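You operate a simulated robot arm through the tools that you are given. There is no shell and no other tool.

You are at the controls of a simulated two-armed robot. One attempt, no reset.

JOB
Set both speed dials from the job card, then start the turntable and the belt.
Fine: turntable first; leave the other knobs as they are.

Only the result counts: the job must be done as asked and must still hold three seconds after the hand-in. Knocking over, shifting, dropping, spilling or breaking anything else fails it.

ROBOT AND FRAMES
Two 7-joint arms with fingered hands on one trunk that stands fixed in place. Base frame: the origin is at the foot of the trunk, x ahead of it, y to its left, z up. Lengths are in mm, angles in degrees, forces in N, time in s.
The left shoulder is at [30, 104, 1239], the right one opposite. With the tool pointing down near the work surface each hand reaches from about 100 to 560 mm from the base axis, measured 20 degrees to its own side. Payload 2.4 kg a hand.
The tool frame of a hand sits at the grasp point between the pads (the TCP): z along the fingers, y along the line on which they close. The tips reach 17 mm beyond it. Largest opening 88 mm; the body of the gripper starts 47 mm behind the TCP. The gripper is a hand of 2 fingers: y runs from the thumb to the fingers, the wrist lies at [0, 0, -165] in the tool frame.
Orientation is that of the tool frame in the base frame, as [roll, pitch, yaw] about the fixed x, y, z axes, in that order (R = Rz(yaw) Ry(pitch) Rx(roll)). With the fingers straight down and closing along the base's y, the tool's x points along the base's -x, its y along +y and its z along -z.

CONTROLS
- The arms move only by the tool play_rows. It takes "left_plan", "right_plan" or both (then of equal length, played together; a hand with none holds still); each is a list of rows, each a list of 6 numbers: the shift along the base's x, y, z in mm, then the turn, a rotation vector about the base's x, y, z in degrees. In form: [[x, y, z, rx, ry, rz], ...]. A call has 1 to 20 rows; each row shifts and turns the commanded pose from where the row before left it. Rows are played at 5 a second. More than 50 mm and 8.6 degrees between two rows, and nothing of the call is played. A pose out of reach is approached as far as the arm can. The call stops where the force on the tool passes 40 N (or 10 N more than at its start, if that is more) or the arm is blocked; 0.2 s more then pass. In this call time passes only in rows, and 0.2 s behind the last. The reply holds the time, the measured pose of the TCP, the force on the tool along the base axes, the opening and the grip force, in the units named above and with some noise, with the torque about the TCP (base axes, N m) and any sound that the robot's microphone picked up.
- Cameras (640 x 400 px; columns grow to the right, rows downward): "scene" is now at [109.4, 40, 1199]; the picture's right is [0.42, -0.91, 0.00], its down [0.20, 0.09, -0.97] and it looks along [0.89, 0.41, 0.22] (base axes); focal length 214 px, centre (320, 200). "left" rides on the left gripper at [-50, 3, -63] in its tool frame; the picture's right is [-0.06, -1.00, 0.00], its down [0.78, -0.05, -0.62] and it looks along [0.62, -0.04, 0.79] (tool axes); focal length 275 px, centre (320, 200). "right" rides on the right gripper at [50, 3, -63] in its tool frame; the picture's right is [-0.06, 1.00, 0.00], its down [-0.78, -0.05, -0.62] and it looks along [-0.62, -0.04, 0.79] (tool axes); focal length 275 px, centre (320, 200). There is no depth. A picture from a camera that has moved, and an enlarged one, comes with that camera's place and axes in the base frame and with its lens. The place of the scene camera against the robot may be out by one fixed shift of up to 12 mm in any direction.
- snapshot(camera): a new picture of that camera. It takes no simulated time.
- lift_body(by): slides the trunk up (or, below 0, down) by that many mm; the arms and the scene camera ride with it, the base frame stays. It gives what a move gives, with no picture.
- curl_fingers(finger1, thumb_bend, hand): sets how far each is bent, from 0 (flat) to 1 (curled in); at 0.3 the hand is open as for a grip, at 0.7 the pads meet at the TCP. One left out holds its place. A second passes; each finger stops where it meets its share of the squeeze, and holds until it gets a number again. It is the only way to open and close the hand. It gives what a move gives, with no picture; readings hold the bend of each and the force on the fingers (four entries, about 0 where the hand has none), thumb and palm.
- head_to(pan, tilt): turns the head with the scene camera to pan (to the left, within 60 degrees either way) and tilt (down, from -29 to 69), counted from straight ahead of the robot. It gives what a move gives.
- enlarge(camera, box): a new picture of the part [left, top, right, bottom] of that camera's present view, enlarged. It takes no simulated time.
- finish_job(): hands the job in; it is judged then, once.

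Nothing tells you positions but the pictures and the camera data. Unless the task says otherwise, let go and move clear before handing in.

The tools are called after "Request:" by a JSON object that holds its "method" and its "body". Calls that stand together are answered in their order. play_rows: Moves the arms, as the interface text tells. Its arguments: {"type":"object","properties":{"left_plan":{"type":"array"},"right_plan":{"type":"array"}},"required":[]} The other tools are called the same way: lift_body (by) slides the trunk up or down; curl_fingers (finger1, thumb_bend, hand) moves the fingers one by one; head_to (pan, tilt) turns the head that bears the scene camera; snapshot (camera) takes a picture; enlarge (camera, box) takes an enlarged picture of a part of a camera's view; finish_job () hands the job in.

At the start:

```text
t: 0.0
left_tcp_pos: [256.0, 393.4, 1175.8]
left_tcp_rot: [-180.0, 0.1, 180.0]
left_contact_force: [-0.2, -0.3, -0.1]
left_torque: [0.05, -0.02, 0.03]
left_width: 87.8
left_grip_force: 0.2
left_shape: jaw
left_bend: [0.3, 0.3]
left_finger forces: [0.0, 0.0, 0.0, 0.1, 0.0, 0.0]
right_tcp_pos: [351.4, 61.6, 1222.8]
right_tcp_rot: [180.0, 0.0, -179.9]
right_contact_force: [0.6, 0.0, -0.5]
right_torque: [-0.01, 0.06, 0.02]
right_width: 87.9
right_grip_force: 0.0
right_shape: jaw
right_bend: [0.3, 0.3]
right_finger forces: [0.1, 0.2, 0.0, 0.0, 0.0, 0.0]
trunk travel left (down, up): [-469.0, 381.0]
head pan, tilt: [60.2, 42.4]
```

scene: 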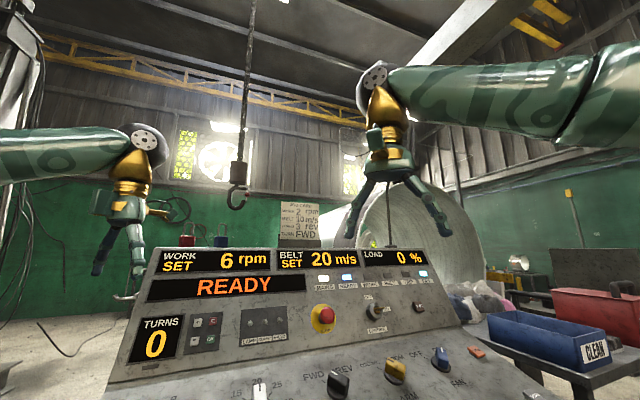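
right: 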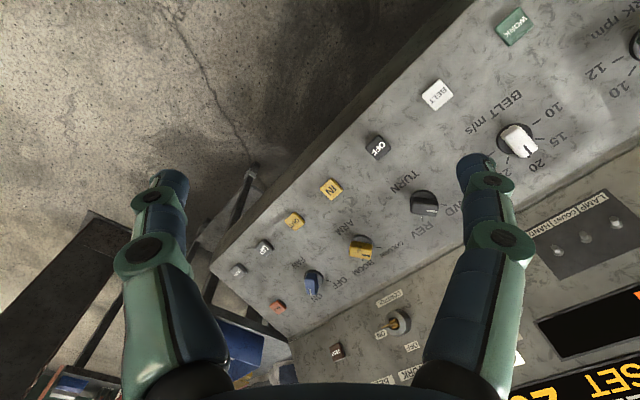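
left: 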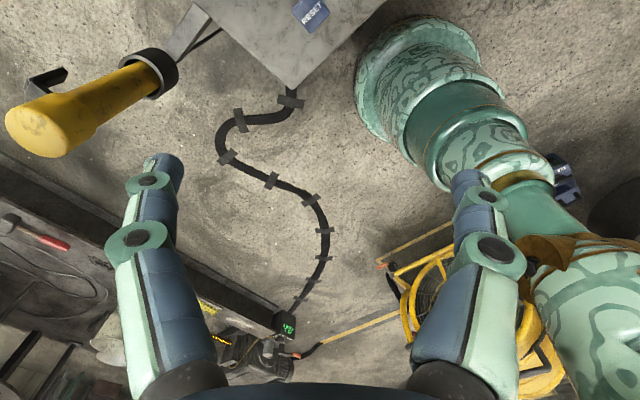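

I see a tilted control panel with a job card above it, two speed dials (WORK rpm, BELT m/s), and coloured buttons along its front edge. First I'll look more closely at the card and the panel.

Request:
{"method": "snapshot", "body": {"camera": "scene"}}

Request:
{"method": "enlarge", "body": {"camera": "scene", "box": [270, 195, 330, 250]}}

Request:
{"method": "enlarge", "body": {"camera": "right", "box": [360, 0, 640, 200]}}

Request:
{"method": "enlarge", "body": {"camera": "right", "box": [200, 120, 480, 380]}}

```text
taken
camera scene: at [109.4, 40.0, 1199.0], right [0.42, -0.91, 0.0], down [0.2, 0.09, -0.97], along [0.89, 0.41, 0.22], focal length 214 px, centre (320, 200)
```

scene: 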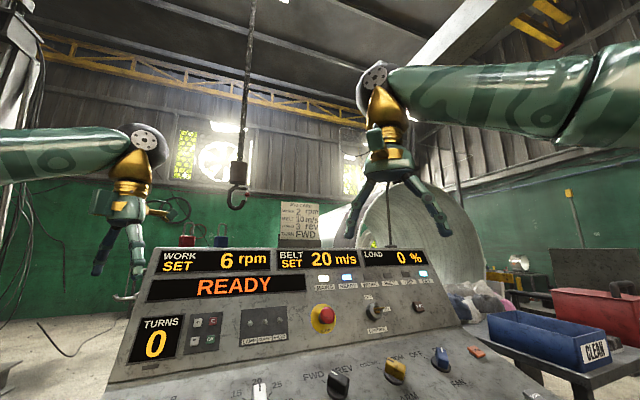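

```text
7.27 times, centred on (300, 222) of scene
camera zoom: at [109.4, 40.0, 1199.0], right [0.42, -0.91, 0.0], down [0.2, 0.09, -0.97], along [0.89, 0.41, 0.22], focal length 1560 px, centre (466, 36)
```

zoom: 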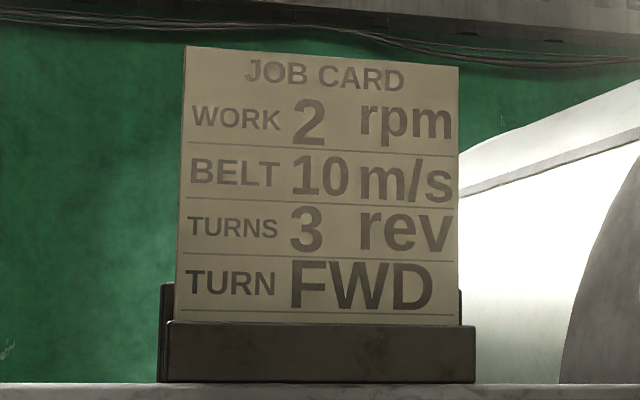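

```text
2.00 times, centred on (500, 100) of right
camera zoom: at [301.8, 63.9, 1286.4], right [0.06, 1.0, 0.0], down [0.78, -0.05, 0.62], along [0.62, -0.04, -0.79], focal length 551 px, centre (-40, 400)
```

zoom: 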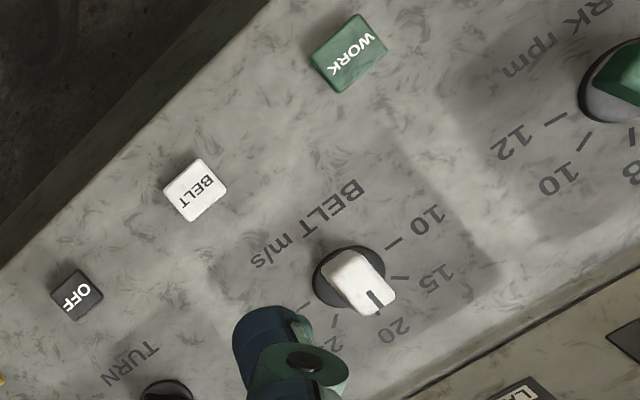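

```text
1.54 times, centred on (340, 250) of right
camera zoom: at [301.8, 63.9, 1286.4], right [0.06, 1.0, 0.0], down [0.78, -0.05, 0.62], along [0.62, -0.04, -0.79], focal length 424 px, centre (289, 123)
```

zoom: 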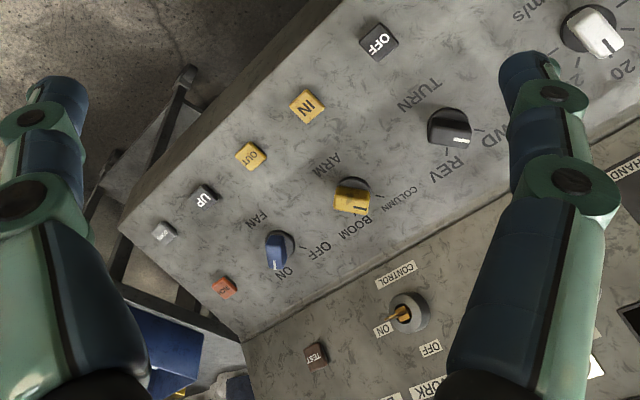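

The card reads WORK 2 rpm and BELT 10 m/s; the displays show 6 and 20 now. The dials sit on the lower panel. I'll turn the head down toward it for a better view.

Request:
{"method": "head_to", "body": {"pan": 25, "tilt": 40}}

Request:
{"method": "snapshot", "body": {"camera": "scene"}}

```text
t: 1.0
left_tcp_pos: [255.9, 393.5, 1175.6]
left_tcp_rot: [179.9, -0.1, -179.9]
left_contact_force: [0.8, -0.7, -1.0]
left_torque: [-0.01, 0.01, -0.01]
left_width: 87.9
left_grip_force: 0.1
left_shape: jaw
left_bend: [0.3, 0.3]
left_finger forces: [0.0, 0.1, 0.0, 0.0, 0.1, 0.1]
right_tcp_pos: [351.5, 61.7, 1224.0]
right_tcp_rot: [-179.9, 0.0, -179.9]
right_contact_force: [-0.2, -0.7, 0.0]
right_torque: [0.02, 0.0, -0.01]
right_width: 87.8
right_grip_force: 0.1
right_shape: jaw
right_bend: [0.3, 0.3]
right_finger forces: [0.0, 0.0, 0.1, 0.0, 0.0, 0.0]
trunk travel left (down, up): [-469.0, 381.0]
head pan, tilt: [25.0, 40.0]
```

```text
taken
camera scene: at [109.8, 39.7, 1198.6], right [0.41, -0.91, 0.0], down [0.2, 0.09, -0.98], along [0.89, 0.4, 0.22], focal length 214 px, centre (320, 200)
```

scene: 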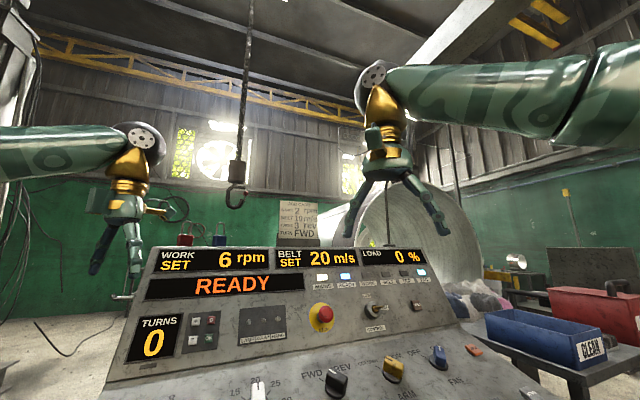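

The head reads 25/40, but the view hardly changed. I'll try a clearly different head setting to learn how the camera follows.

Request:
{"method": "head_to", "body": {"pan": 5, "tilt": 65}}

Request:
{"method": "snapshot", "body": {"camera": "scene"}}

```text
t: 1.9
left_tcp_pos: [255.4, 393.9, 1176.1]
left_tcp_rot: [180.0, 0.0, -180.0]
left_contact_force: [0.2, -0.1, 0.1]
left_torque: [0.02, -0.04, -0.01]
left_width: 88.3
left_grip_force: 0.0
left_shape: jaw
left_bend: [0.3, 0.3]
left_finger forces: [0.0, 0.0, 0.0, 0.1, 0.0, 0.0]
right_tcp_pos: [351.7, 61.4, 1223.5]
right_tcp_rot: [180.0, 0.1, -179.9]
right_contact_force: [-0.4, -0.1, 0.2]
right_torque: [-0.03, 0.02, 0.0]
right_width: 87.7
right_grip_force: 0.0
right_shape: jaw
right_bend: [0.3, 0.3]
right_finger forces: [0.0, 0.0, 0.0, 0.0, 0.0, 0.0]
trunk travel left (down, up): [-469.0, 381.0]
head pan, tilt: [5.0, 65.0]
```

```text
taken
camera scene: at [95.3, 11.0, 1083.6], right [0.09, -1.0, 0.0], down [-0.9, -0.08, -0.42], along [0.42, 0.04, -0.91], focal length 214 px, centre (320, 200)
```

scene: 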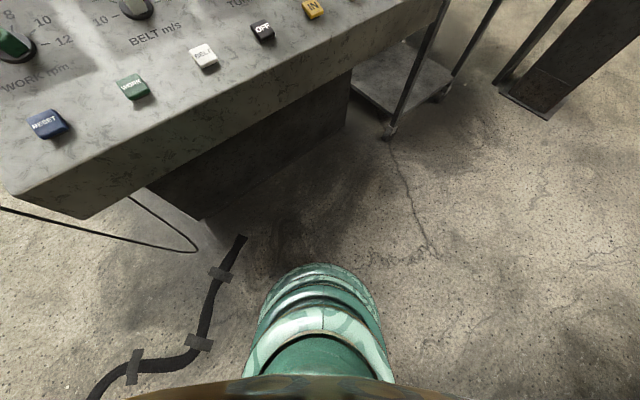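

Now the camera follows. I'll aim it at the dials.

Request:
{"method": "head_to", "body": {"pan": 30, "tilt": 45}}

```text
t: 2.8
left_tcp_pos: [255.7, 394.2, 1174.9]
left_tcp_rot: [-180.0, 0.0, -179.9]
left_contact_force: [-0.4, -0.3, -0.2]
left_torque: [0.02, 0.0, -0.02]
left_width: 87.9
left_grip_force: 0.1
left_shape: jaw
left_bend: [0.3, 0.3]
left_finger forces: [0.0, 0.1, 0.1, 0.0, 0.1, 0.0]
right_tcp_pos: [351.7, 60.5, 1224.2]
right_tcp_rot: [-179.9, -0.1, -179.9]
right_contact_force: [0.1, 0.0, 0.5]
right_torque: [-0.01, 0.0, 0.01]
right_width: 88.0
right_grip_force: 0.0
right_shape: jaw
right_bend: [0.3, 0.3]
right_finger forces: [0.0, 0.0, 0.0, 0.0, 0.1, 0.0]
trunk travel left (down, up): [-469.0, 381.0]
head pan, tilt: [30.0, 45.0]
```

The head reports 30/45; now I'll take the picture separately to see the panel and dials.

Request:
{"method": "snapshot", "body": {"camera": "scene"}}

Request:
{"method": "snapshot", "body": {"camera": "right"}}

Request:
{"method": "snapshot", "body": {"camera": "left"}}

```text
taken
camera scene: at [105.2, 46.3, 1108.5], right [0.5, -0.87, 0.0], down [-0.61, -0.35, -0.71], along [0.61, 0.35, -0.71], focal length 214 px, centre (320, 200)
```

scene: 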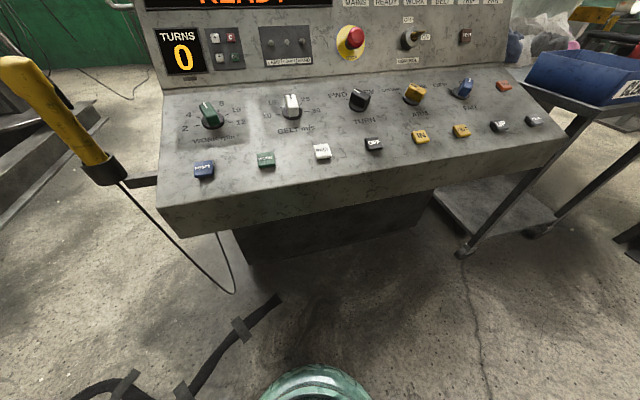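

```text
taken
camera right: at [301.8, 63.9, 1286.4], right [0.06, 1.0, 0.0], down [0.78, -0.05, 0.62], along [0.62, -0.04, -0.79], focal length 275 px, centre (320, 200)
```

right: 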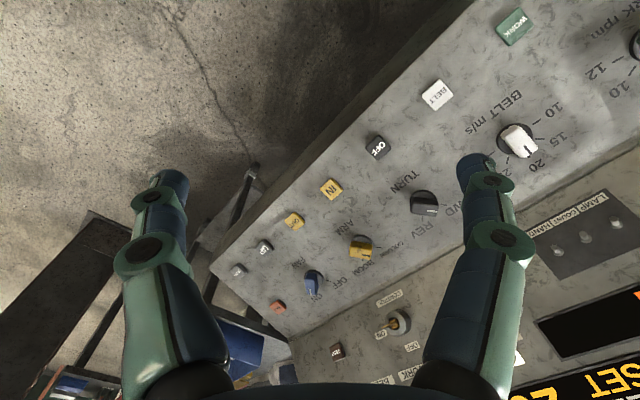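

```text
taken
camera left: at [305.5, 397.9, 1238.5], right [0.06, -1.0, 0.0], down [-0.78, -0.05, 0.62], along [-0.62, -0.04, -0.79], focal length 275 px, centre (320, 200)
```

left: 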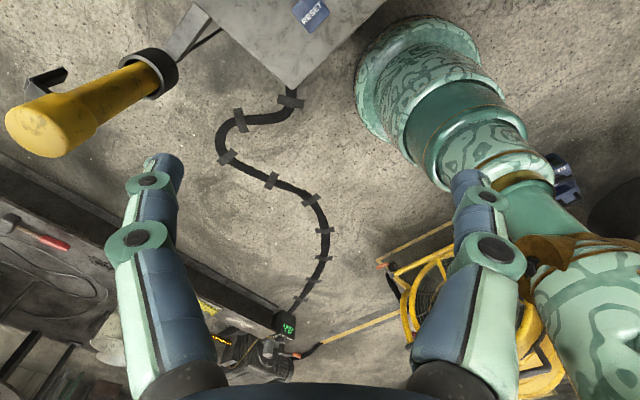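

Now the panel is well in view. I'll enlarge the dials, buttons and the upper panel.

Request:
{"method": "enlarge", "body": {"camera": "scene", "box": [155, 80, 335, 190]}}

Request:
{"method": "enlarge", "body": {"camera": "scene", "box": [320, 70, 560, 180]}}

Request:
{"method": "enlarge", "body": {"camera": "scene", "box": [140, 0, 340, 90]}}

Request:
{"method": "enlarge", "body": {"camera": "scene", "box": [320, 0, 520, 90]}}

```text
3.56 times, centred on (245, 135) of scene
camera zoom: at [105.2, 46.3, 1108.5], right [0.5, -0.87, 0.0], down [-0.61, -0.35, -0.71], along [0.61, 0.35, -0.71], focal length 763 px, centre (587, 431)
```

zoom: 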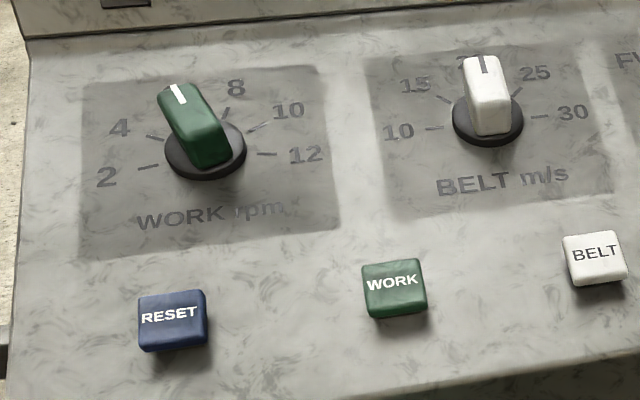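

```text
2.67 times, centred on (440, 125) of scene
camera zoom: at [105.2, 46.3, 1108.5], right [0.5, -0.87, 0.0], down [-0.61, -0.35, -0.71], along [0.61, 0.35, -0.71], focal length 572 px, centre (0, 400)
```

zoom: 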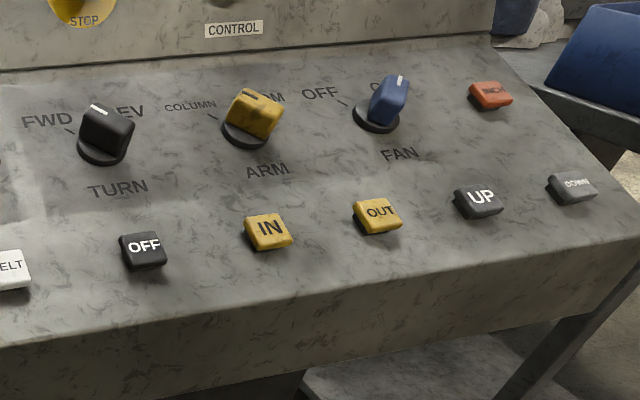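

```text
3.20 times, centred on (240, 45) of scene
camera zoom: at [105.2, 46.3, 1108.5], right [0.5, -0.87, 0.0], down [-0.61, -0.35, -0.71], along [0.61, 0.35, -0.71], focal length 686 px, centre (576, 696)
```

zoom: 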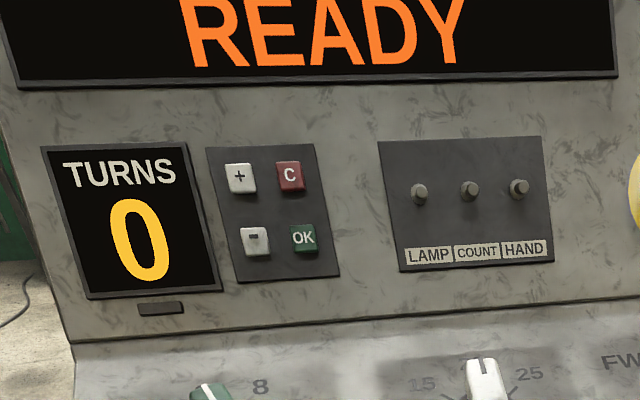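

```text
3.20 times, centred on (420, 45) of scene
camera zoom: at [105.2, 46.3, 1108.5], right [0.5, -0.87, 0.0], down [-0.61, -0.35, -0.71], along [0.61, 0.35, -0.71], focal length 686 px, centre (0, 696)
```

zoom: 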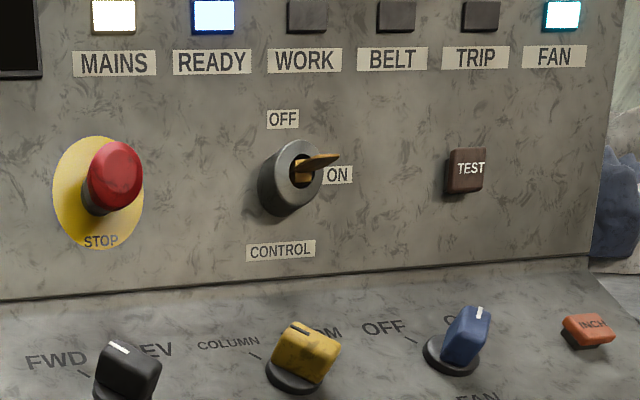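

The panel is turned about 45° to my left, its lower face sloping about 15°. The BELT knob is near (502, 350, 897), the WORK knob near (382, 478, 899), and the buttons sit in a row in front of them. I'll bring the left hand over at a safe height, yawed to match the panel, to measure more closely.

Request:
{"method": "play_rows", "body": {"left_plan": [[30, -8, -10, 0, 0, -7.5], [30, -8, -10, 0, 0, -7.5], [30, -8, -10, 0, 0, -7.5], [30, -8, -10, 0, 0, -7.5], [30, -8, -10, 0, 0, -7.5], [30, -8, -10, 0, 0, -7.5]]}}

```text
t: 4.2
left_tcp_pos: [434.7, 344.1, 1113.5]
left_tcp_rot: [-180.0, 0.1, 135.1]
left_contact_force: [-0.9, 0.6, -1.4]
left_torque: [0.01, 0.02, 0.01]
left_width: 88.0
left_grip_force: 0.0
left_shape: jaw
left_bend: [0.3, 0.3]
left_finger forces: [0.0, 0.0, 0.0, 0.1, 0.0, 0.0]
right_tcp_pos: [351.1, 61.6, 1223.9]
right_tcp_rot: [-179.8, 0.0, -179.9]
right_contact_force: [-0.2, -0.1, -1.2]
right_torque: [0.0, 0.01, 0.01]
right_width: 87.9
right_grip_force: 0.0
right_shape: jaw
right_bend: [0.3, 0.3]
right_finger forces: [0.1, 0.0, 0.0, 0.0, 0.0, 0.0]
trunk travel left (down, up): [-469.0, 381.0]
head pan, tilt: [30.0, 45.0]
```

The left hand is now over the panel at about z 1113. I'll look with all cameras to measure the knobs.

Request:
{"method": "snapshot", "body": {"camera": "left"}}

Request:
{"method": "snapshot", "body": {"camera": "scene"}}

Request:
{"method": "snapshot", "body": {"camera": "right"}}

```text
taken
camera left: at [472.4, 312.4, 1176.8], right [-0.66, -0.75, 0.0], down [-0.59, 0.52, 0.62], along [-0.46, 0.41, -0.79], focal length 275 px, centre (320, 200)
```

left: 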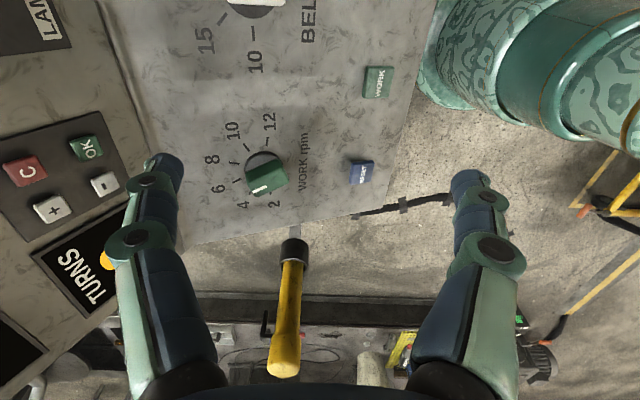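

```text
taken
camera scene: at [105.6, 46.2, 1108.5], right [0.5, -0.87, 0.0], down [-0.61, -0.35, -0.71], along [0.61, 0.35, -0.71], focal length 214 px, centre (320, 200)
```

scene: 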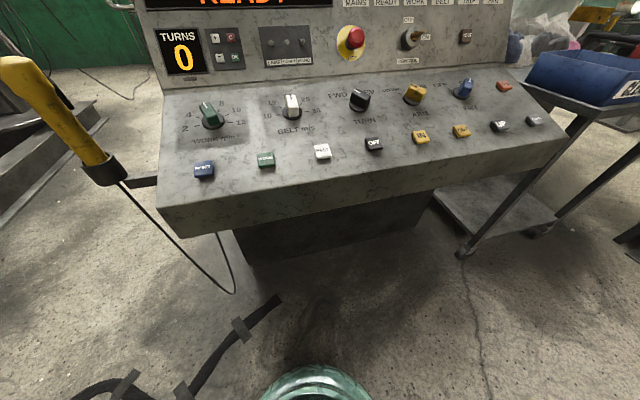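

```text
taken
camera right: at [302.3, 63.7, 1286.3], right [0.06, 1.0, 0.0], down [0.78, -0.05, 0.62], along [0.62, -0.04, -0.79], focal length 275 px, centre (320, 200)
```

right: 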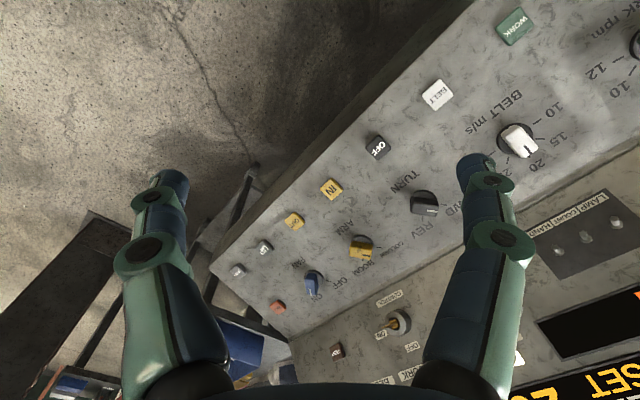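

The left camera shows the WORK dial with all its numbers. I'll enlarge it for measurement.

Request:
{"method": "enlarge", "body": {"camera": "left", "box": [180, 90, 400, 230]}}

Request:
{"method": "enlarge", "body": {"camera": "left", "box": [180, 0, 420, 120]}}

```text
2.86 times, centred on (290, 160) of left
camera zoom: at [472.4, 312.4, 1176.8], right [-0.66, -0.75, 0.0], down [-0.59, 0.52, 0.62], along [-0.46, 0.41, -0.79], focal length 786 px, centre (406, 314)
```

zoom: 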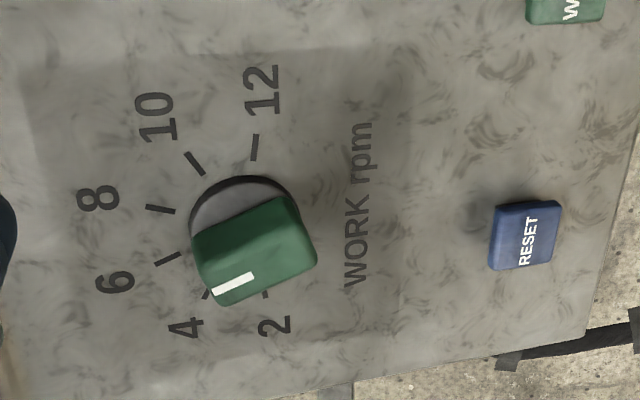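

```text
2.67 times, centred on (300, 60) of left
camera zoom: at [472.4, 312.4, 1176.8], right [-0.66, -0.75, 0.0], down [-0.59, 0.52, 0.62], along [-0.46, 0.41, -0.79], focal length 734 px, centre (373, 573)
```

zoom: 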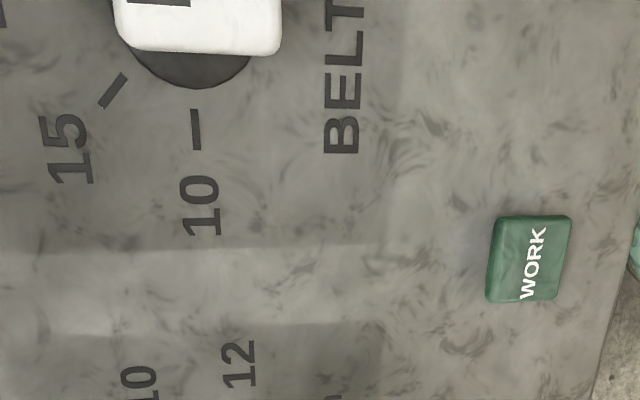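

Combining the cameras puts the BELT knob base near (514, 362, 876) and the WORK knob base near (384, 485, 880). The BELT button top is near (447, 237, 849), the WORK button top near (362, 321, 849), and the slope is about 15°. Next I'll tilt the left tool square to the panel and hover above the BELT knob.

Request:
{"method": "play_rows", "body": {"left_plan": [[12.3, 0, -27, 2.14, -2.1, 0], [12.3, 0, -27, 2.14, -2.1, 0], [12.3, 0, -27, 2.14, -2.1, 0], [12.3, 0, -27, 2.14, -2.1, 0], [12.3, 0, -27, 2.14, -2.1, 0]]}}

```text
t: 5.4
left_tcp_pos: [485.6, 347.7, 989.0]
left_tcp_rot: [164.8, -0.1, 135.1]
left_contact_force: [-0.4, 0.9, 0.8]
left_torque: [-0.01, -0.02, 0.05]
left_width: 88.0
left_grip_force: 0.0
left_shape: jaw
left_bend: [0.3, 0.3]
left_finger forces: [0.1, 0.0, 0.0, 0.0, 0.1, 0.0]
left hand out of reach, approached as far as the arm can: row 5
right_tcp_pos: [350.0, 62.1, 1223.0]
right_tcp_rot: [-179.9, 0.0, -180.0]
right_contact_force: [0.2, -0.4, 0.1]
right_torque: [-0.03, -0.02, -0.01]
right_width: 88.2
right_grip_force: 0.0
right_shape: jaw
right_bend: [0.3, 0.3]
right_finger forces: [0.1, 0.0, 0.1, 0.0, 0.0, 0.0]
trunk travel left (down, up): [-469.0, 381.0]
head pan, tilt: [30.0, 45.0]
```

The left hand stopped just short: the shoulder is too high for this far reach, so the trunk must come down. While I'm here I'll look from this spot to refine positions before backing off.

Request:
{"method": "snapshot", "body": {"camera": "left"}}

Request:
{"method": "enlarge", "body": {"camera": "left", "box": [190, 100, 450, 280]}}

Request:
{"method": "snapshot", "body": {"camera": "scene"}}

Request:
{"method": "snapshot", "body": {"camera": "right"}}

```text
taken
camera left: at [510.1, 302.9, 1049.7], right [-0.64, -0.73, -0.26], down [-0.7, 0.41, 0.59], along [-0.32, 0.56, -0.77], focal length 275 px, centre (320, 200)
```

left: 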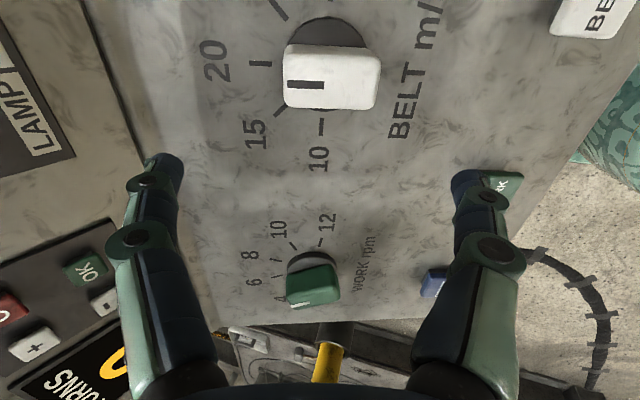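

```text
2.22 times, centred on (320, 190) of left
camera zoom: at [510.1, 302.9, 1049.7], right [-0.64, -0.73, -0.26], down [-0.7, 0.41, 0.59], along [-0.32, 0.56, -0.77], focal length 612 px, centre (320, 222)
```

zoom: 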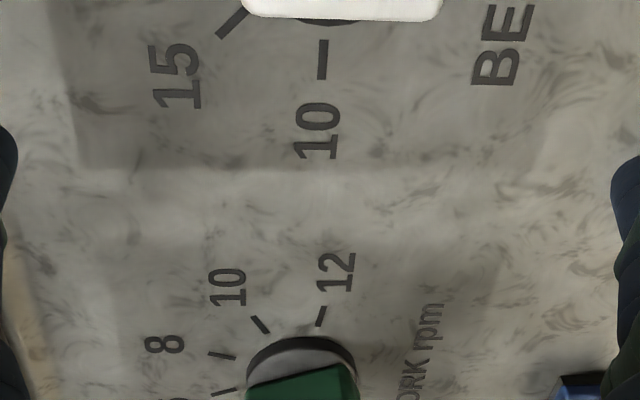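

```text
taken
camera scene: at [104.9, 46.8, 1108.5], right [0.5, -0.87, 0.0], down [-0.61, -0.35, -0.71], along [0.61, 0.35, -0.71], focal length 214 px, centre (320, 200)
```

scene: 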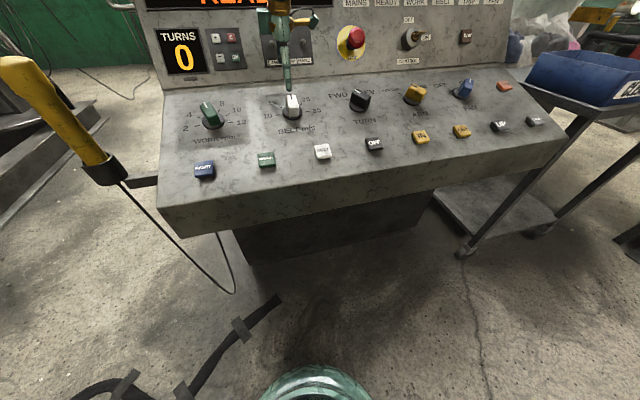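

```text
taken
camera right: at [301.4, 64.5, 1286.5], right [0.06, 1.0, 0.0], down [0.78, -0.05, 0.62], along [0.62, -0.04, -0.79], focal length 275 px, centre (320, 200)
```

right: 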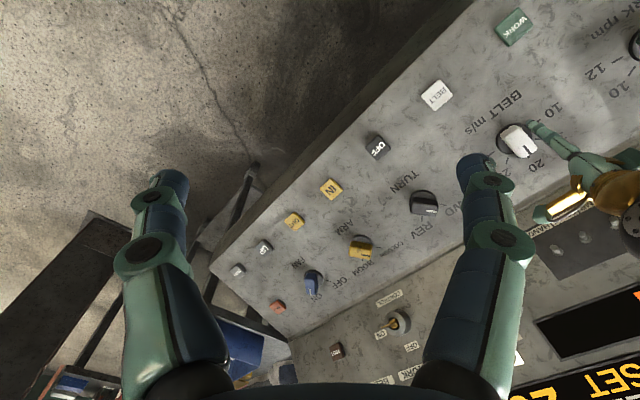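

The left camera puts the BELT knob base near (514, 355, 884) and the WORK knob base near (389, 477, 891). I'll draw the left hand back and up, clear of everything, before lowering the trunk.

Request:
{"method": "play_rows", "body": {"left_plan": [[-15, -6, 25, 0, 0, 0], [-15, -6, 25, 0, 0, 0], [-15, -6, 25, 0, 0, 0], [-15, -6, 25, 0, 0, 0], [-15, -6, 25, 0, 0, 0], [-15, -6, 25, 0, 0, 0]]}}

```text
t: 6.8
left_tcp_pos: [397.6, 308.8, 1141.2]
left_tcp_rot: [165.0, -0.1, 135.2]
left_contact_force: [-0.5, -0.7, 0.1]
left_torque: [0.01, -0.01, 0.01]
left_width: 88.0
left_grip_force: 0.0
left_shape: jaw
left_bend: [0.3, 0.3]
left_finger forces: [0.1, 0.0, 0.0, 0.1, 0.0, 0.0]
right_tcp_pos: [351.5, 61.4, 1223.5]
right_tcp_rot: [-179.9, 0.0, -179.9]
right_contact_force: [0.3, -0.6, -0.1]
right_torque: [0.02, -0.01, -0.02]
right_width: 87.9
right_grip_force: 0.1
right_shape: jaw
right_bend: [0.3, 0.3]
right_finger forces: [0.1, 0.0, 0.0, 0.1, 0.0, 0.1]
trunk travel left (down, up): [-469.0, 381.0]
head pan, tilt: [30.0, 45.0]
```

Left hand is at (398, 309, 1141). Lowering the trunk by 130 leaves it at about z 1011, still well above the panel, and the right hand is clear in front of the panel.

Request:
{"method": "lift_body", "body": {"by": -130}}

Request:
{"method": "snapshot", "body": {"camera": "scene"}}

Request:
{"method": "snapshot", "body": {"camera": "right"}}

Request:
{"method": "snapshot", "body": {"camera": "left"}}

```text
t: 8.4
left_tcp_pos: [396.2, 310.3, 1010.2]
left_tcp_rot: [165.0, 0.0, 135.0]
left_contact_force: [0.0, -1.5, 0.4]
left_torque: [0.0, 0.03, 0.0]
left_width: 87.9
left_grip_force: 0.1
left_shape: jaw
left_bend: [0.3, 0.3]
left_finger forces: [0.0, 0.1, 0.0, 0.0, 0.1, 0.1]
right_tcp_pos: [351.6, 61.1, 1094.5]
right_tcp_rot: [179.9, 0.0, -179.9]
right_contact_force: [0.4, -0.3, 0.2]
right_torque: [-0.02, 0.0, 0.02]
right_width: 87.8
right_grip_force: 0.2
right_shape: jaw
right_bend: [0.3, 0.3]
right_finger forces: [0.1, 0.1, 0.0, 0.0, 0.0, 0.1]
trunk travel left (down, up): [-339.0, 511.0]
head pan, tilt: [30.0, 45.0]
```

```text
taken
camera scene: at [108.4, 46.3, 977.8], right [0.5, -0.87, 0.0], down [-0.61, -0.35, -0.71], along [0.61, 0.35, -0.71], focal length 214 px, centre (320, 200)
```

scene: 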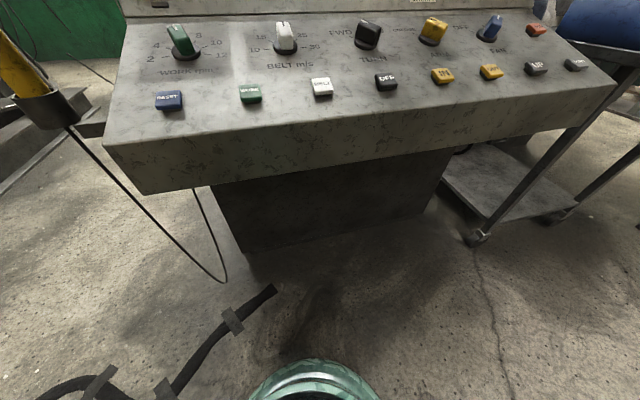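

```text
taken
camera right: at [301.6, 63.8, 1156.7], right [0.06, 1.0, 0.0], down [0.78, -0.05, 0.62], along [0.62, -0.04, -0.79], focal length 275 px, centre (320, 200)
```

right: 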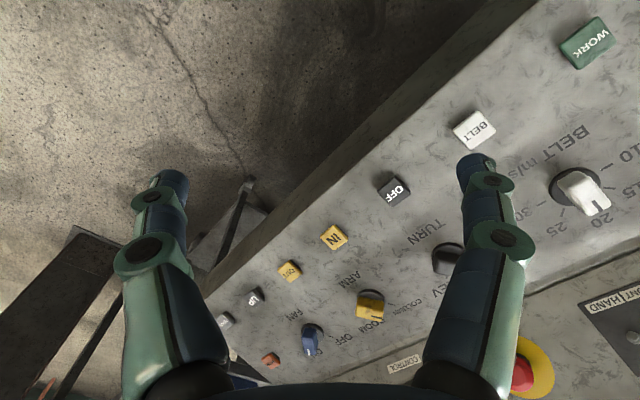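

```text
taken
camera left: at [421.3, 265.5, 1071.1], right [-0.64, -0.73, -0.26], down [-0.7, 0.41, 0.59], along [-0.32, 0.56, -0.77], focal length 275 px, centre (320, 200)
```

left: 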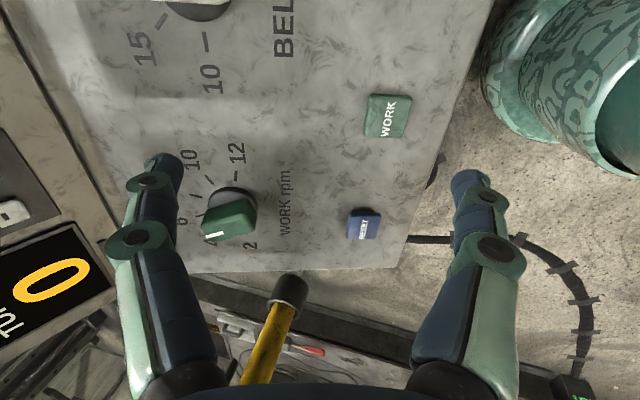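

The lowered trunk gives a good new baseline. I'll enlarge to pin down the buttons and knobs.

Request:
{"method": "enlarge", "body": {"camera": "right", "box": [440, 0, 640, 225]}}

Request:
{"method": "enlarge", "body": {"camera": "left", "box": [170, 70, 430, 270]}}

Request:
{"method": "enlarge", "body": {"camera": "scene", "box": [100, 0, 380, 120]}}

```text
1.78 times, centred on (540, 112) of right
camera zoom: at [301.6, 63.8, 1156.7], right [0.06, 1.0, 0.0], down [0.78, -0.05, 0.62], along [0.62, -0.04, -0.79], focal length 489 px, centre (-71, 356)
```

zoom: 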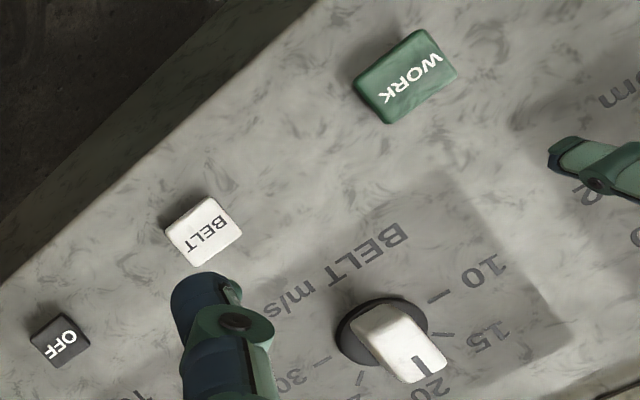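

```text
2.00 times, centred on (300, 170) of left
camera zoom: at [421.3, 265.5, 1071.1], right [-0.64, -0.73, -0.26], down [-0.7, 0.41, 0.59], along [-0.32, 0.56, -0.77], focal length 551 px, centre (360, 260)
```

zoom: 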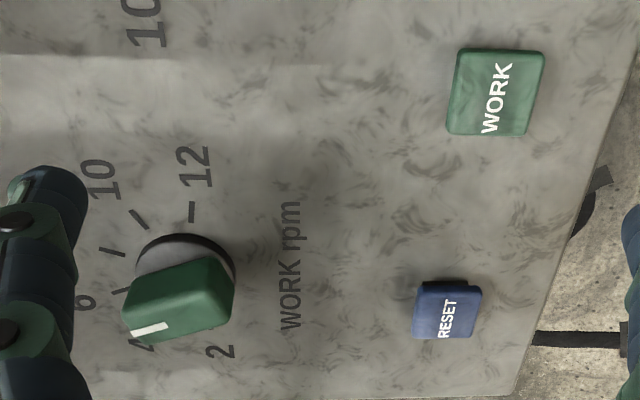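

```text
2.29 times, centred on (240, 60) of scene
camera zoom: at [108.4, 46.3, 977.8], right [0.5, -0.87, 0.0], down [-0.61, -0.35, -0.71], along [0.61, 0.35, -0.71], focal length 490 px, centre (503, 520)
```

zoom: 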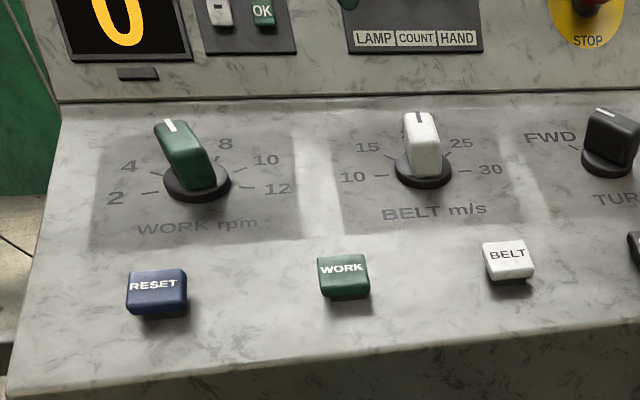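

The new stereo puts the BELT knob base at about (513, 355, 886) and the WORK knob base at (388, 478, 890). The button tops are BELT (445, 237, 853) and WORK (364, 320, 853), and the panel is turned 45°. Next I'll test reach by hovering the left hand about 75 mm above the BELT knob.

Request:
{"method": "play_rows", "body": {"left_plan": [[25.8, 7.9, -10, 0, 0, 0], [25.8, 7.9, -14, 0, 0, 0], [25.8, 7.9, -14, 0, 0, 0], [25.8, 7.9, -14, 0, 0, 0]]}}

Request:
{"method": "snapshot", "body": {"camera": "left"}}

Request:
{"method": "snapshot", "body": {"camera": "scene"}}

Request:
{"method": "snapshot", "body": {"camera": "right"}}

```text
t: 9.4
left_tcp_pos: [499.7, 339.4, 957.3]
left_tcp_rot: [165.1, -0.1, 135.1]
left_contact_force: [-0.4, 0.1, -0.7]
left_torque: [-0.01, 0.03, 0.0]
left_width: 88.0
left_grip_force: 0.0
left_shape: jaw
left_bend: [0.3, 0.3]
left_finger forces: [0.0, 0.1, 0.0, 0.0, 0.0, 0.0]
right_tcp_pos: [352.1, 61.9, 1092.4]
right_tcp_rot: [-179.9, -0.1, -179.8]
right_contact_force: [0.6, 0.0, 0.0]
right_torque: [-0.01, 0.0, 0.03]
right_width: 87.9
right_grip_force: 0.1
right_shape: jaw
right_bend: [0.3, 0.3]
right_finger forces: [0.1, 0.1, 0.1, 0.0, 0.1, 0.0]
trunk travel left (down, up): [-339.0, 511.0]
head pan, tilt: [30.0, 45.0]
```

```text
taken
camera left: at [524.6, 295.1, 1018.2], right [-0.64, -0.73, -0.26], down [-0.7, 0.41, 0.59], along [-0.32, 0.55, -0.77], focal length 275 px, centre (320, 200)
```

left: 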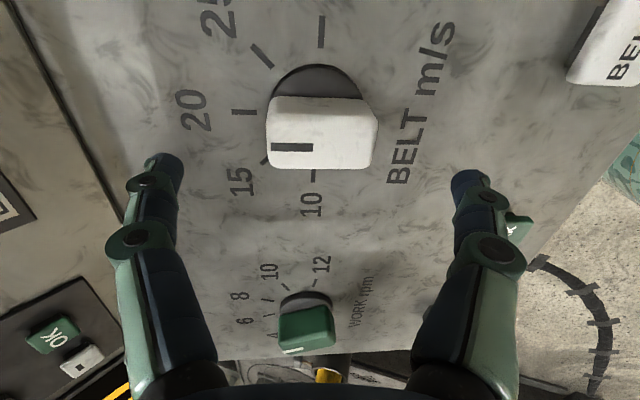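

```text
taken
camera scene: at [108.7, 46.3, 977.7], right [0.5, -0.87, 0.0], down [-0.61, -0.35, -0.71], along [0.61, 0.35, -0.71], focal length 214 px, centre (320, 200)
```

scene: 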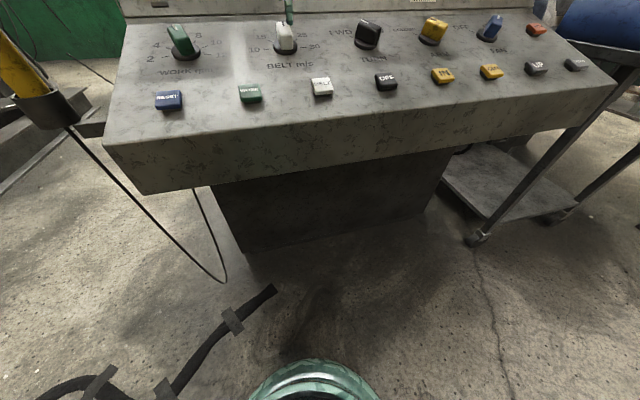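

```text
taken
camera right: at [302.0, 63.8, 1156.3], right [0.06, 1.0, 0.0], down [0.78, -0.05, 0.62], along [0.62, -0.04, -0.79], focal length 275 px, centre (320, 200)
```

right: 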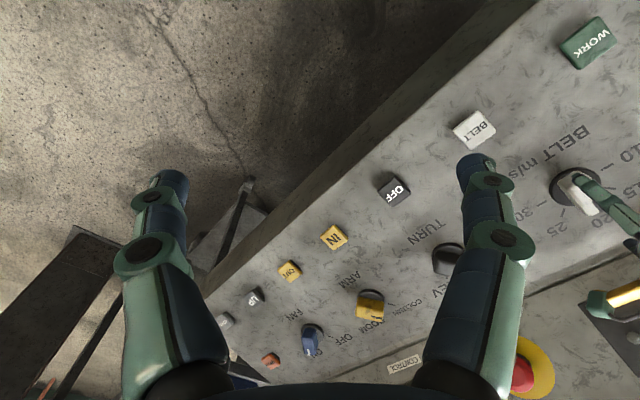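

The hand reached the hover point. I'll zoom in to check its alignment over the BELT knob.

Request:
{"method": "enlarge", "body": {"camera": "left", "box": [230, 40, 410, 180]}}

Request:
{"method": "enlarge", "body": {"camera": "right", "box": [520, 130, 640, 260]}}

Request:
{"method": "enlarge", "body": {"camera": "scene", "box": [220, 0, 350, 80]}}

```text
2.86 times, centred on (320, 110) of left
camera zoom: at [524.6, 295.1, 1018.2], right [-0.64, -0.73, -0.26], down [-0.7, 0.41, 0.59], along [-0.32, 0.55, -0.77], focal length 786 px, centre (320, 457)
```

zoom: 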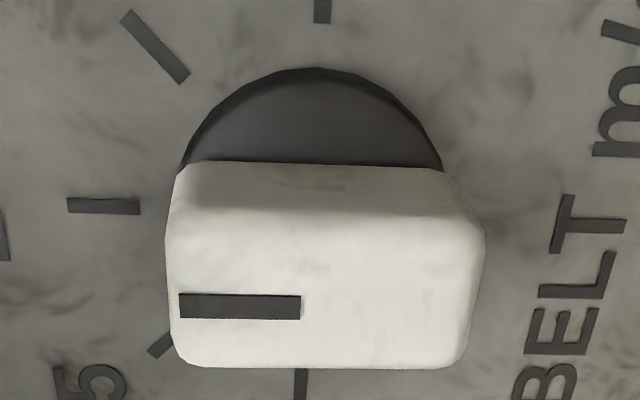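

```text
3.08 times, centred on (580, 195) of right
camera zoom: at [302.0, 63.8, 1156.3], right [0.06, 1.0, 0.0], down [0.78, -0.05, 0.62], along [0.62, -0.04, -0.79], focal length 847 px, centre (-480, 215)
```

zoom: 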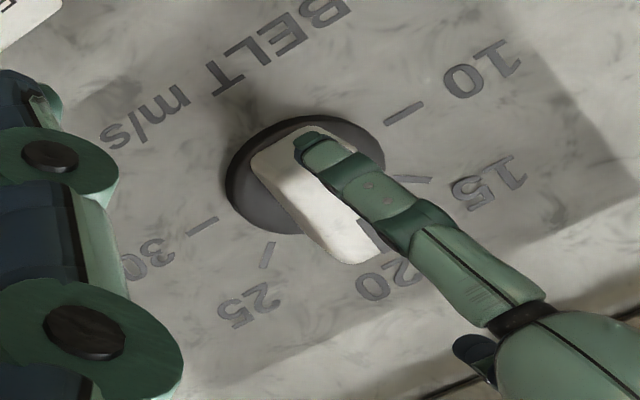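

```text
4.92 times, centred on (285, 40) of scene
camera zoom: at [108.7, 46.3, 977.7], right [0.5, -0.87, 0.0], down [-0.61, -0.35, -0.71], along [0.61, 0.35, -0.71], focal length 1056 px, centre (492, 988)
```

zoom: 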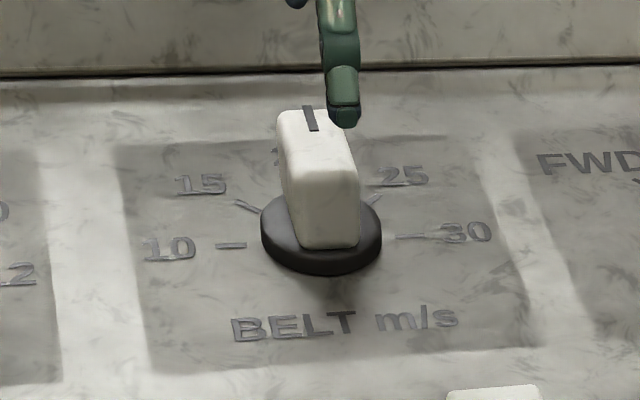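

The BELT axis meets the panel at about (511, 358, 883), and the pointer block is about 45 mm long with its top about 37 mm above the panel. I'll correct the small sideways offset and descend along the panel normal with the fingers straddling the block lengthwise.

Request:
{"method": "play_rows", "body": {"left_plan": [[-2, 4.5, 0, 0, 0, 0], [2.7, 2.7, -14.2, 0, 0, 0], [2.7, 2.7, -14.2, 0, 0, 0]]}}

Request:
{"method": "snapshot", "body": {"camera": "left"}}

Request:
{"method": "enlarge", "body": {"camera": "right", "box": [520, 130, 640, 260]}}

Request:
{"method": "enlarge", "body": {"camera": "scene", "box": [220, 0, 350, 80]}}

```text
t: 10.2
left_tcp_pos: [502.0, 350.1, 928.7]
left_tcp_rot: [165.1, -0.1, 135.1]
left_contact_force: [-0.1, -0.3, -0.1]
left_torque: [0.04, -0.02, 0.0]
left_width: 87.7
left_grip_force: 0.2
left_shape: jaw
left_bend: [0.3, 0.3]
left_finger forces: [0.0, 0.0, 0.0, 0.0, 0.0, 0.1]
right_tcp_pos: [351.0, 60.5, 1093.1]
right_tcp_rot: [-180.0, 0.0, -179.9]
right_contact_force: [0.1, 0.3, -0.5]
right_torque: [0.04, 0.0, 0.0]
right_width: 87.8
right_grip_force: 0.0
right_shape: jaw
right_bend: [0.3, 0.3]
right_finger forces: [0.1, 0.1, 0.0, 0.0, 0.0, 0.1]
trunk travel left (down, up): [-339.0, 511.0]
head pan, tilt: [30.0, 45.0]
```

```text
taken
camera left: at [527.6, 305.7, 990.2], right [-0.64, -0.73, -0.26], down [-0.7, 0.41, 0.59], along [-0.32, 0.56, -0.77], focal length 275 px, centre (320, 200)
```

left: 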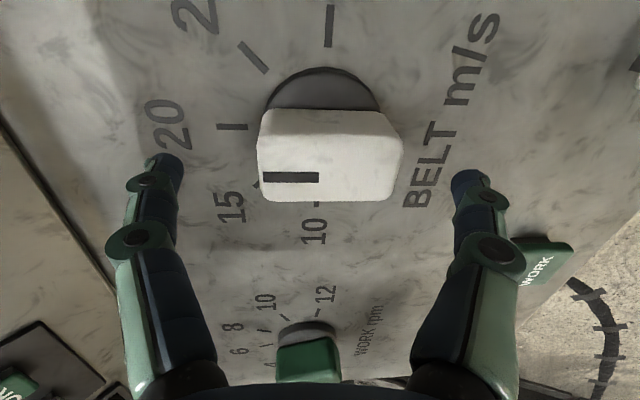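

```text
3.08 times, centred on (580, 195) of right
camera zoom: at [301.9, 63.8, 1156.4], right [0.06, 1.0, 0.0], down [0.78, -0.05, 0.62], along [0.62, -0.04, -0.79], focal length 847 px, centre (-480, 215)
```

zoom: 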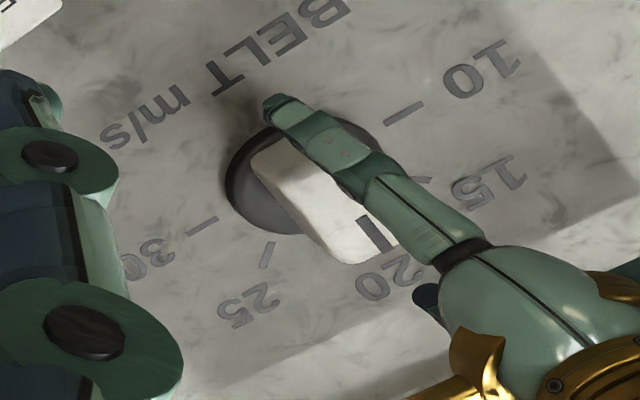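

```text
4.92 times, centred on (285, 40) of scene
camera zoom: at [108.6, 46.3, 977.7], right [0.5, -0.87, 0.0], down [-0.61, -0.35, -0.71], along [0.61, 0.35, -0.71], focal length 1056 px, centre (492, 988)
```

zoom: 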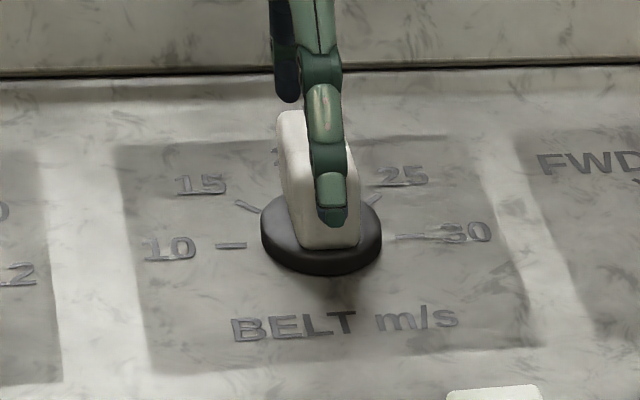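

The fingers straddle the BELT block, with the front finger showing in front of the knob. I'll go the last 13 mm down, with a small shift toward the operator side to centre.

Request:
{"method": "play_rows", "body": {"left_plan": [[-1.5, -1.5, -1, 0, 0, 0], [1.1, 1.1, -6.1, 0, 0, 0], [1.1, 1.1, -6.1, 0, 0, 0]]}}

Request:
{"method": "snapshot", "body": {"camera": "left"}}

Request:
{"method": "enlarge", "body": {"camera": "right", "box": [520, 130, 640, 260]}}

Request:
{"method": "enlarge", "body": {"camera": "scene", "box": [220, 0, 350, 80]}}

```text
t: 11.0
left_tcp_pos: [503.2, 351.2, 915.0]
left_tcp_rot: [165.0, -0.1, 135.0]
left_contact_force: [-0.5, -0.2, -0.2]
left_torque: [0.01, 0.0, -0.04]
left_width: 88.0
left_grip_force: 0.1
left_shape: jaw
left_bend: [0.3, 0.3]
left_finger forces: [0.1, 0.0, 0.0, 0.0, 0.0, 0.0]
right_tcp_pos: [352.5, 61.3, 1093.8]
right_tcp_rot: [-180.0, 0.0, 180.0]
right_contact_force: [0.1, 0.7, 0.3]
right_torque: [-0.01, -0.02, 0.03]
right_width: 88.0
right_grip_force: 0.0
right_shape: jaw
right_bend: [0.3, 0.3]
right_finger forces: [0.0, 0.0, 0.0, 0.0, 0.0, 0.0]
trunk travel left (down, up): [-339.0, 511.0]
head pan, tilt: [30.0, 45.0]
```

```text
taken
camera left: at [528.6, 307.2, 976.7], right [-0.64, -0.73, -0.26], down [-0.7, 0.41, 0.59], along [-0.32, 0.56, -0.77], focal length 275 px, centre (320, 200)
```

left: 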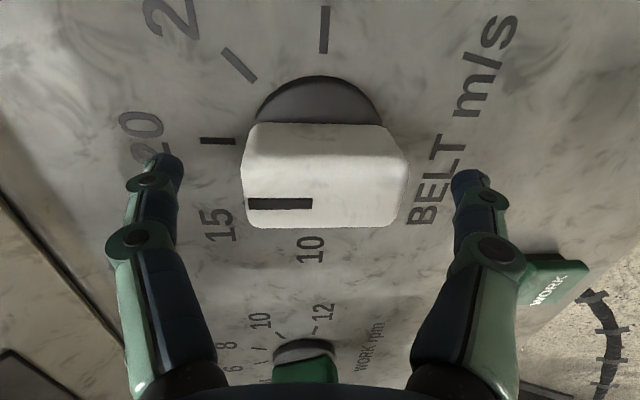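

```text
3.08 times, centred on (580, 195) of right
camera zoom: at [301.9, 63.8, 1156.4], right [0.06, 1.0, 0.0], down [0.78, -0.05, 0.62], along [0.62, -0.04, -0.79], focal length 847 px, centre (-480, 215)
```

zoom: 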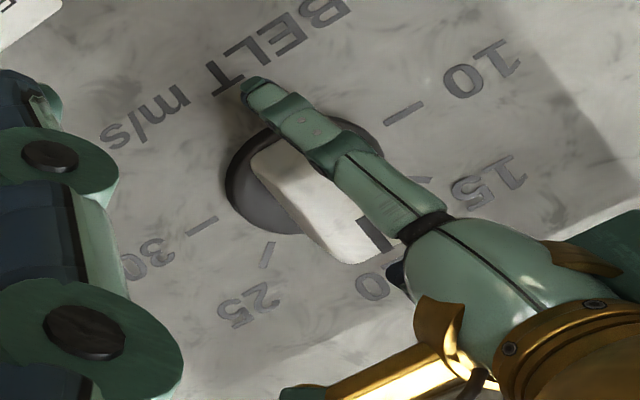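

```text
4.92 times, centred on (285, 40) of scene
camera zoom: at [108.6, 46.3, 977.7], right [0.5, -0.87, 0.0], down [-0.61, -0.35, -0.71], along [0.61, 0.35, -0.71], focal length 1056 px, centre (492, 988)
```

zoom: 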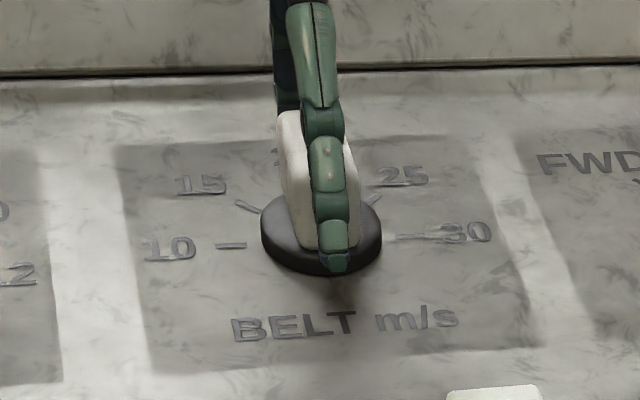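

The fingers straddle the block and its pointer mark sits right at the grasp point. Closing on it.

Request:
{"method": "curl_fingers", "body": {"hand": "left", "finger1": 0.7, "thumb_bend": 0.7}}

Request:
{"method": "snapshot", "body": {"camera": "left"}}

Request:
{"method": "enlarge", "body": {"camera": "scene", "box": [220, 0, 350, 80]}}

```text
t: 12.0
left_tcp_pos: [502.9, 351.5, 915.5]
left_tcp_rot: [165.0, -0.2, 135.1]
left_contact_force: [-3.1, -2.2, -5.0]
left_torque: [0.1, -0.08, -0.01]
left_width: 37.5
left_grip_force: 10.4
left_shape: fingers
left_bend: [0.52, 0.57]
left_finger forces: [7.1, 0.1, 0.1, 0.0, 12.6, 0.0]
right_tcp_pos: [351.4, 61.2, 1093.5]
right_tcp_rot: [179.9, 0.0, -179.9]
right_contact_force: [-0.9, 0.0, 0.1]
right_torque: [0.0, 0.0, 0.03]
right_width: 87.8
right_grip_force: 0.0
right_shape: jaw
right_bend: [0.3, 0.3]
right_finger forces: [0.1, 0.0, 0.1, 0.0, 0.0, 0.0]
trunk travel left (down, up): [-339.0, 511.0]
head pan, tilt: [30.0, 45.0]
```

```text
taken
camera left: at [528.5, 307.0, 976.6], right [-0.64, -0.73, -0.26], down [-0.7, 0.41, 0.59], along [-0.32, 0.56, -0.77], focal length 275 px, centre (320, 200)
```

left: 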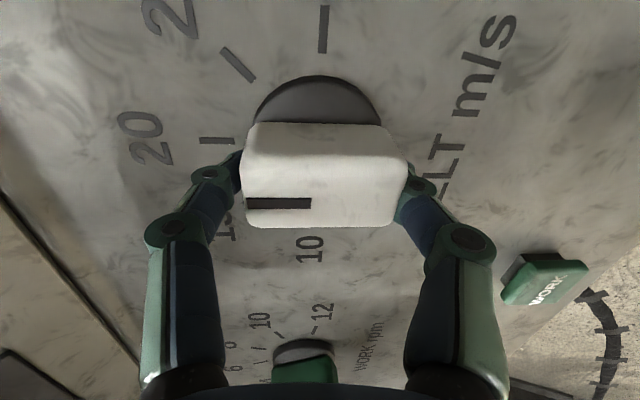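

```text
4.92 times, centred on (285, 40) of scene
camera zoom: at [108.5, 46.2, 977.7], right [0.5, -0.87, 0.0], down [-0.61, -0.35, -0.71], along [0.61, 0.35, -0.71], focal length 1056 px, centre (492, 988)
```

zoom: 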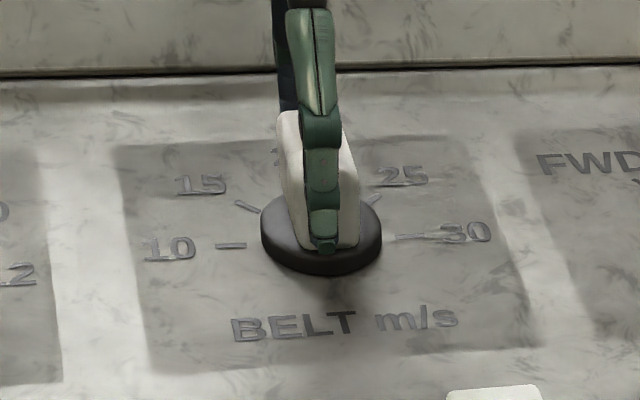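

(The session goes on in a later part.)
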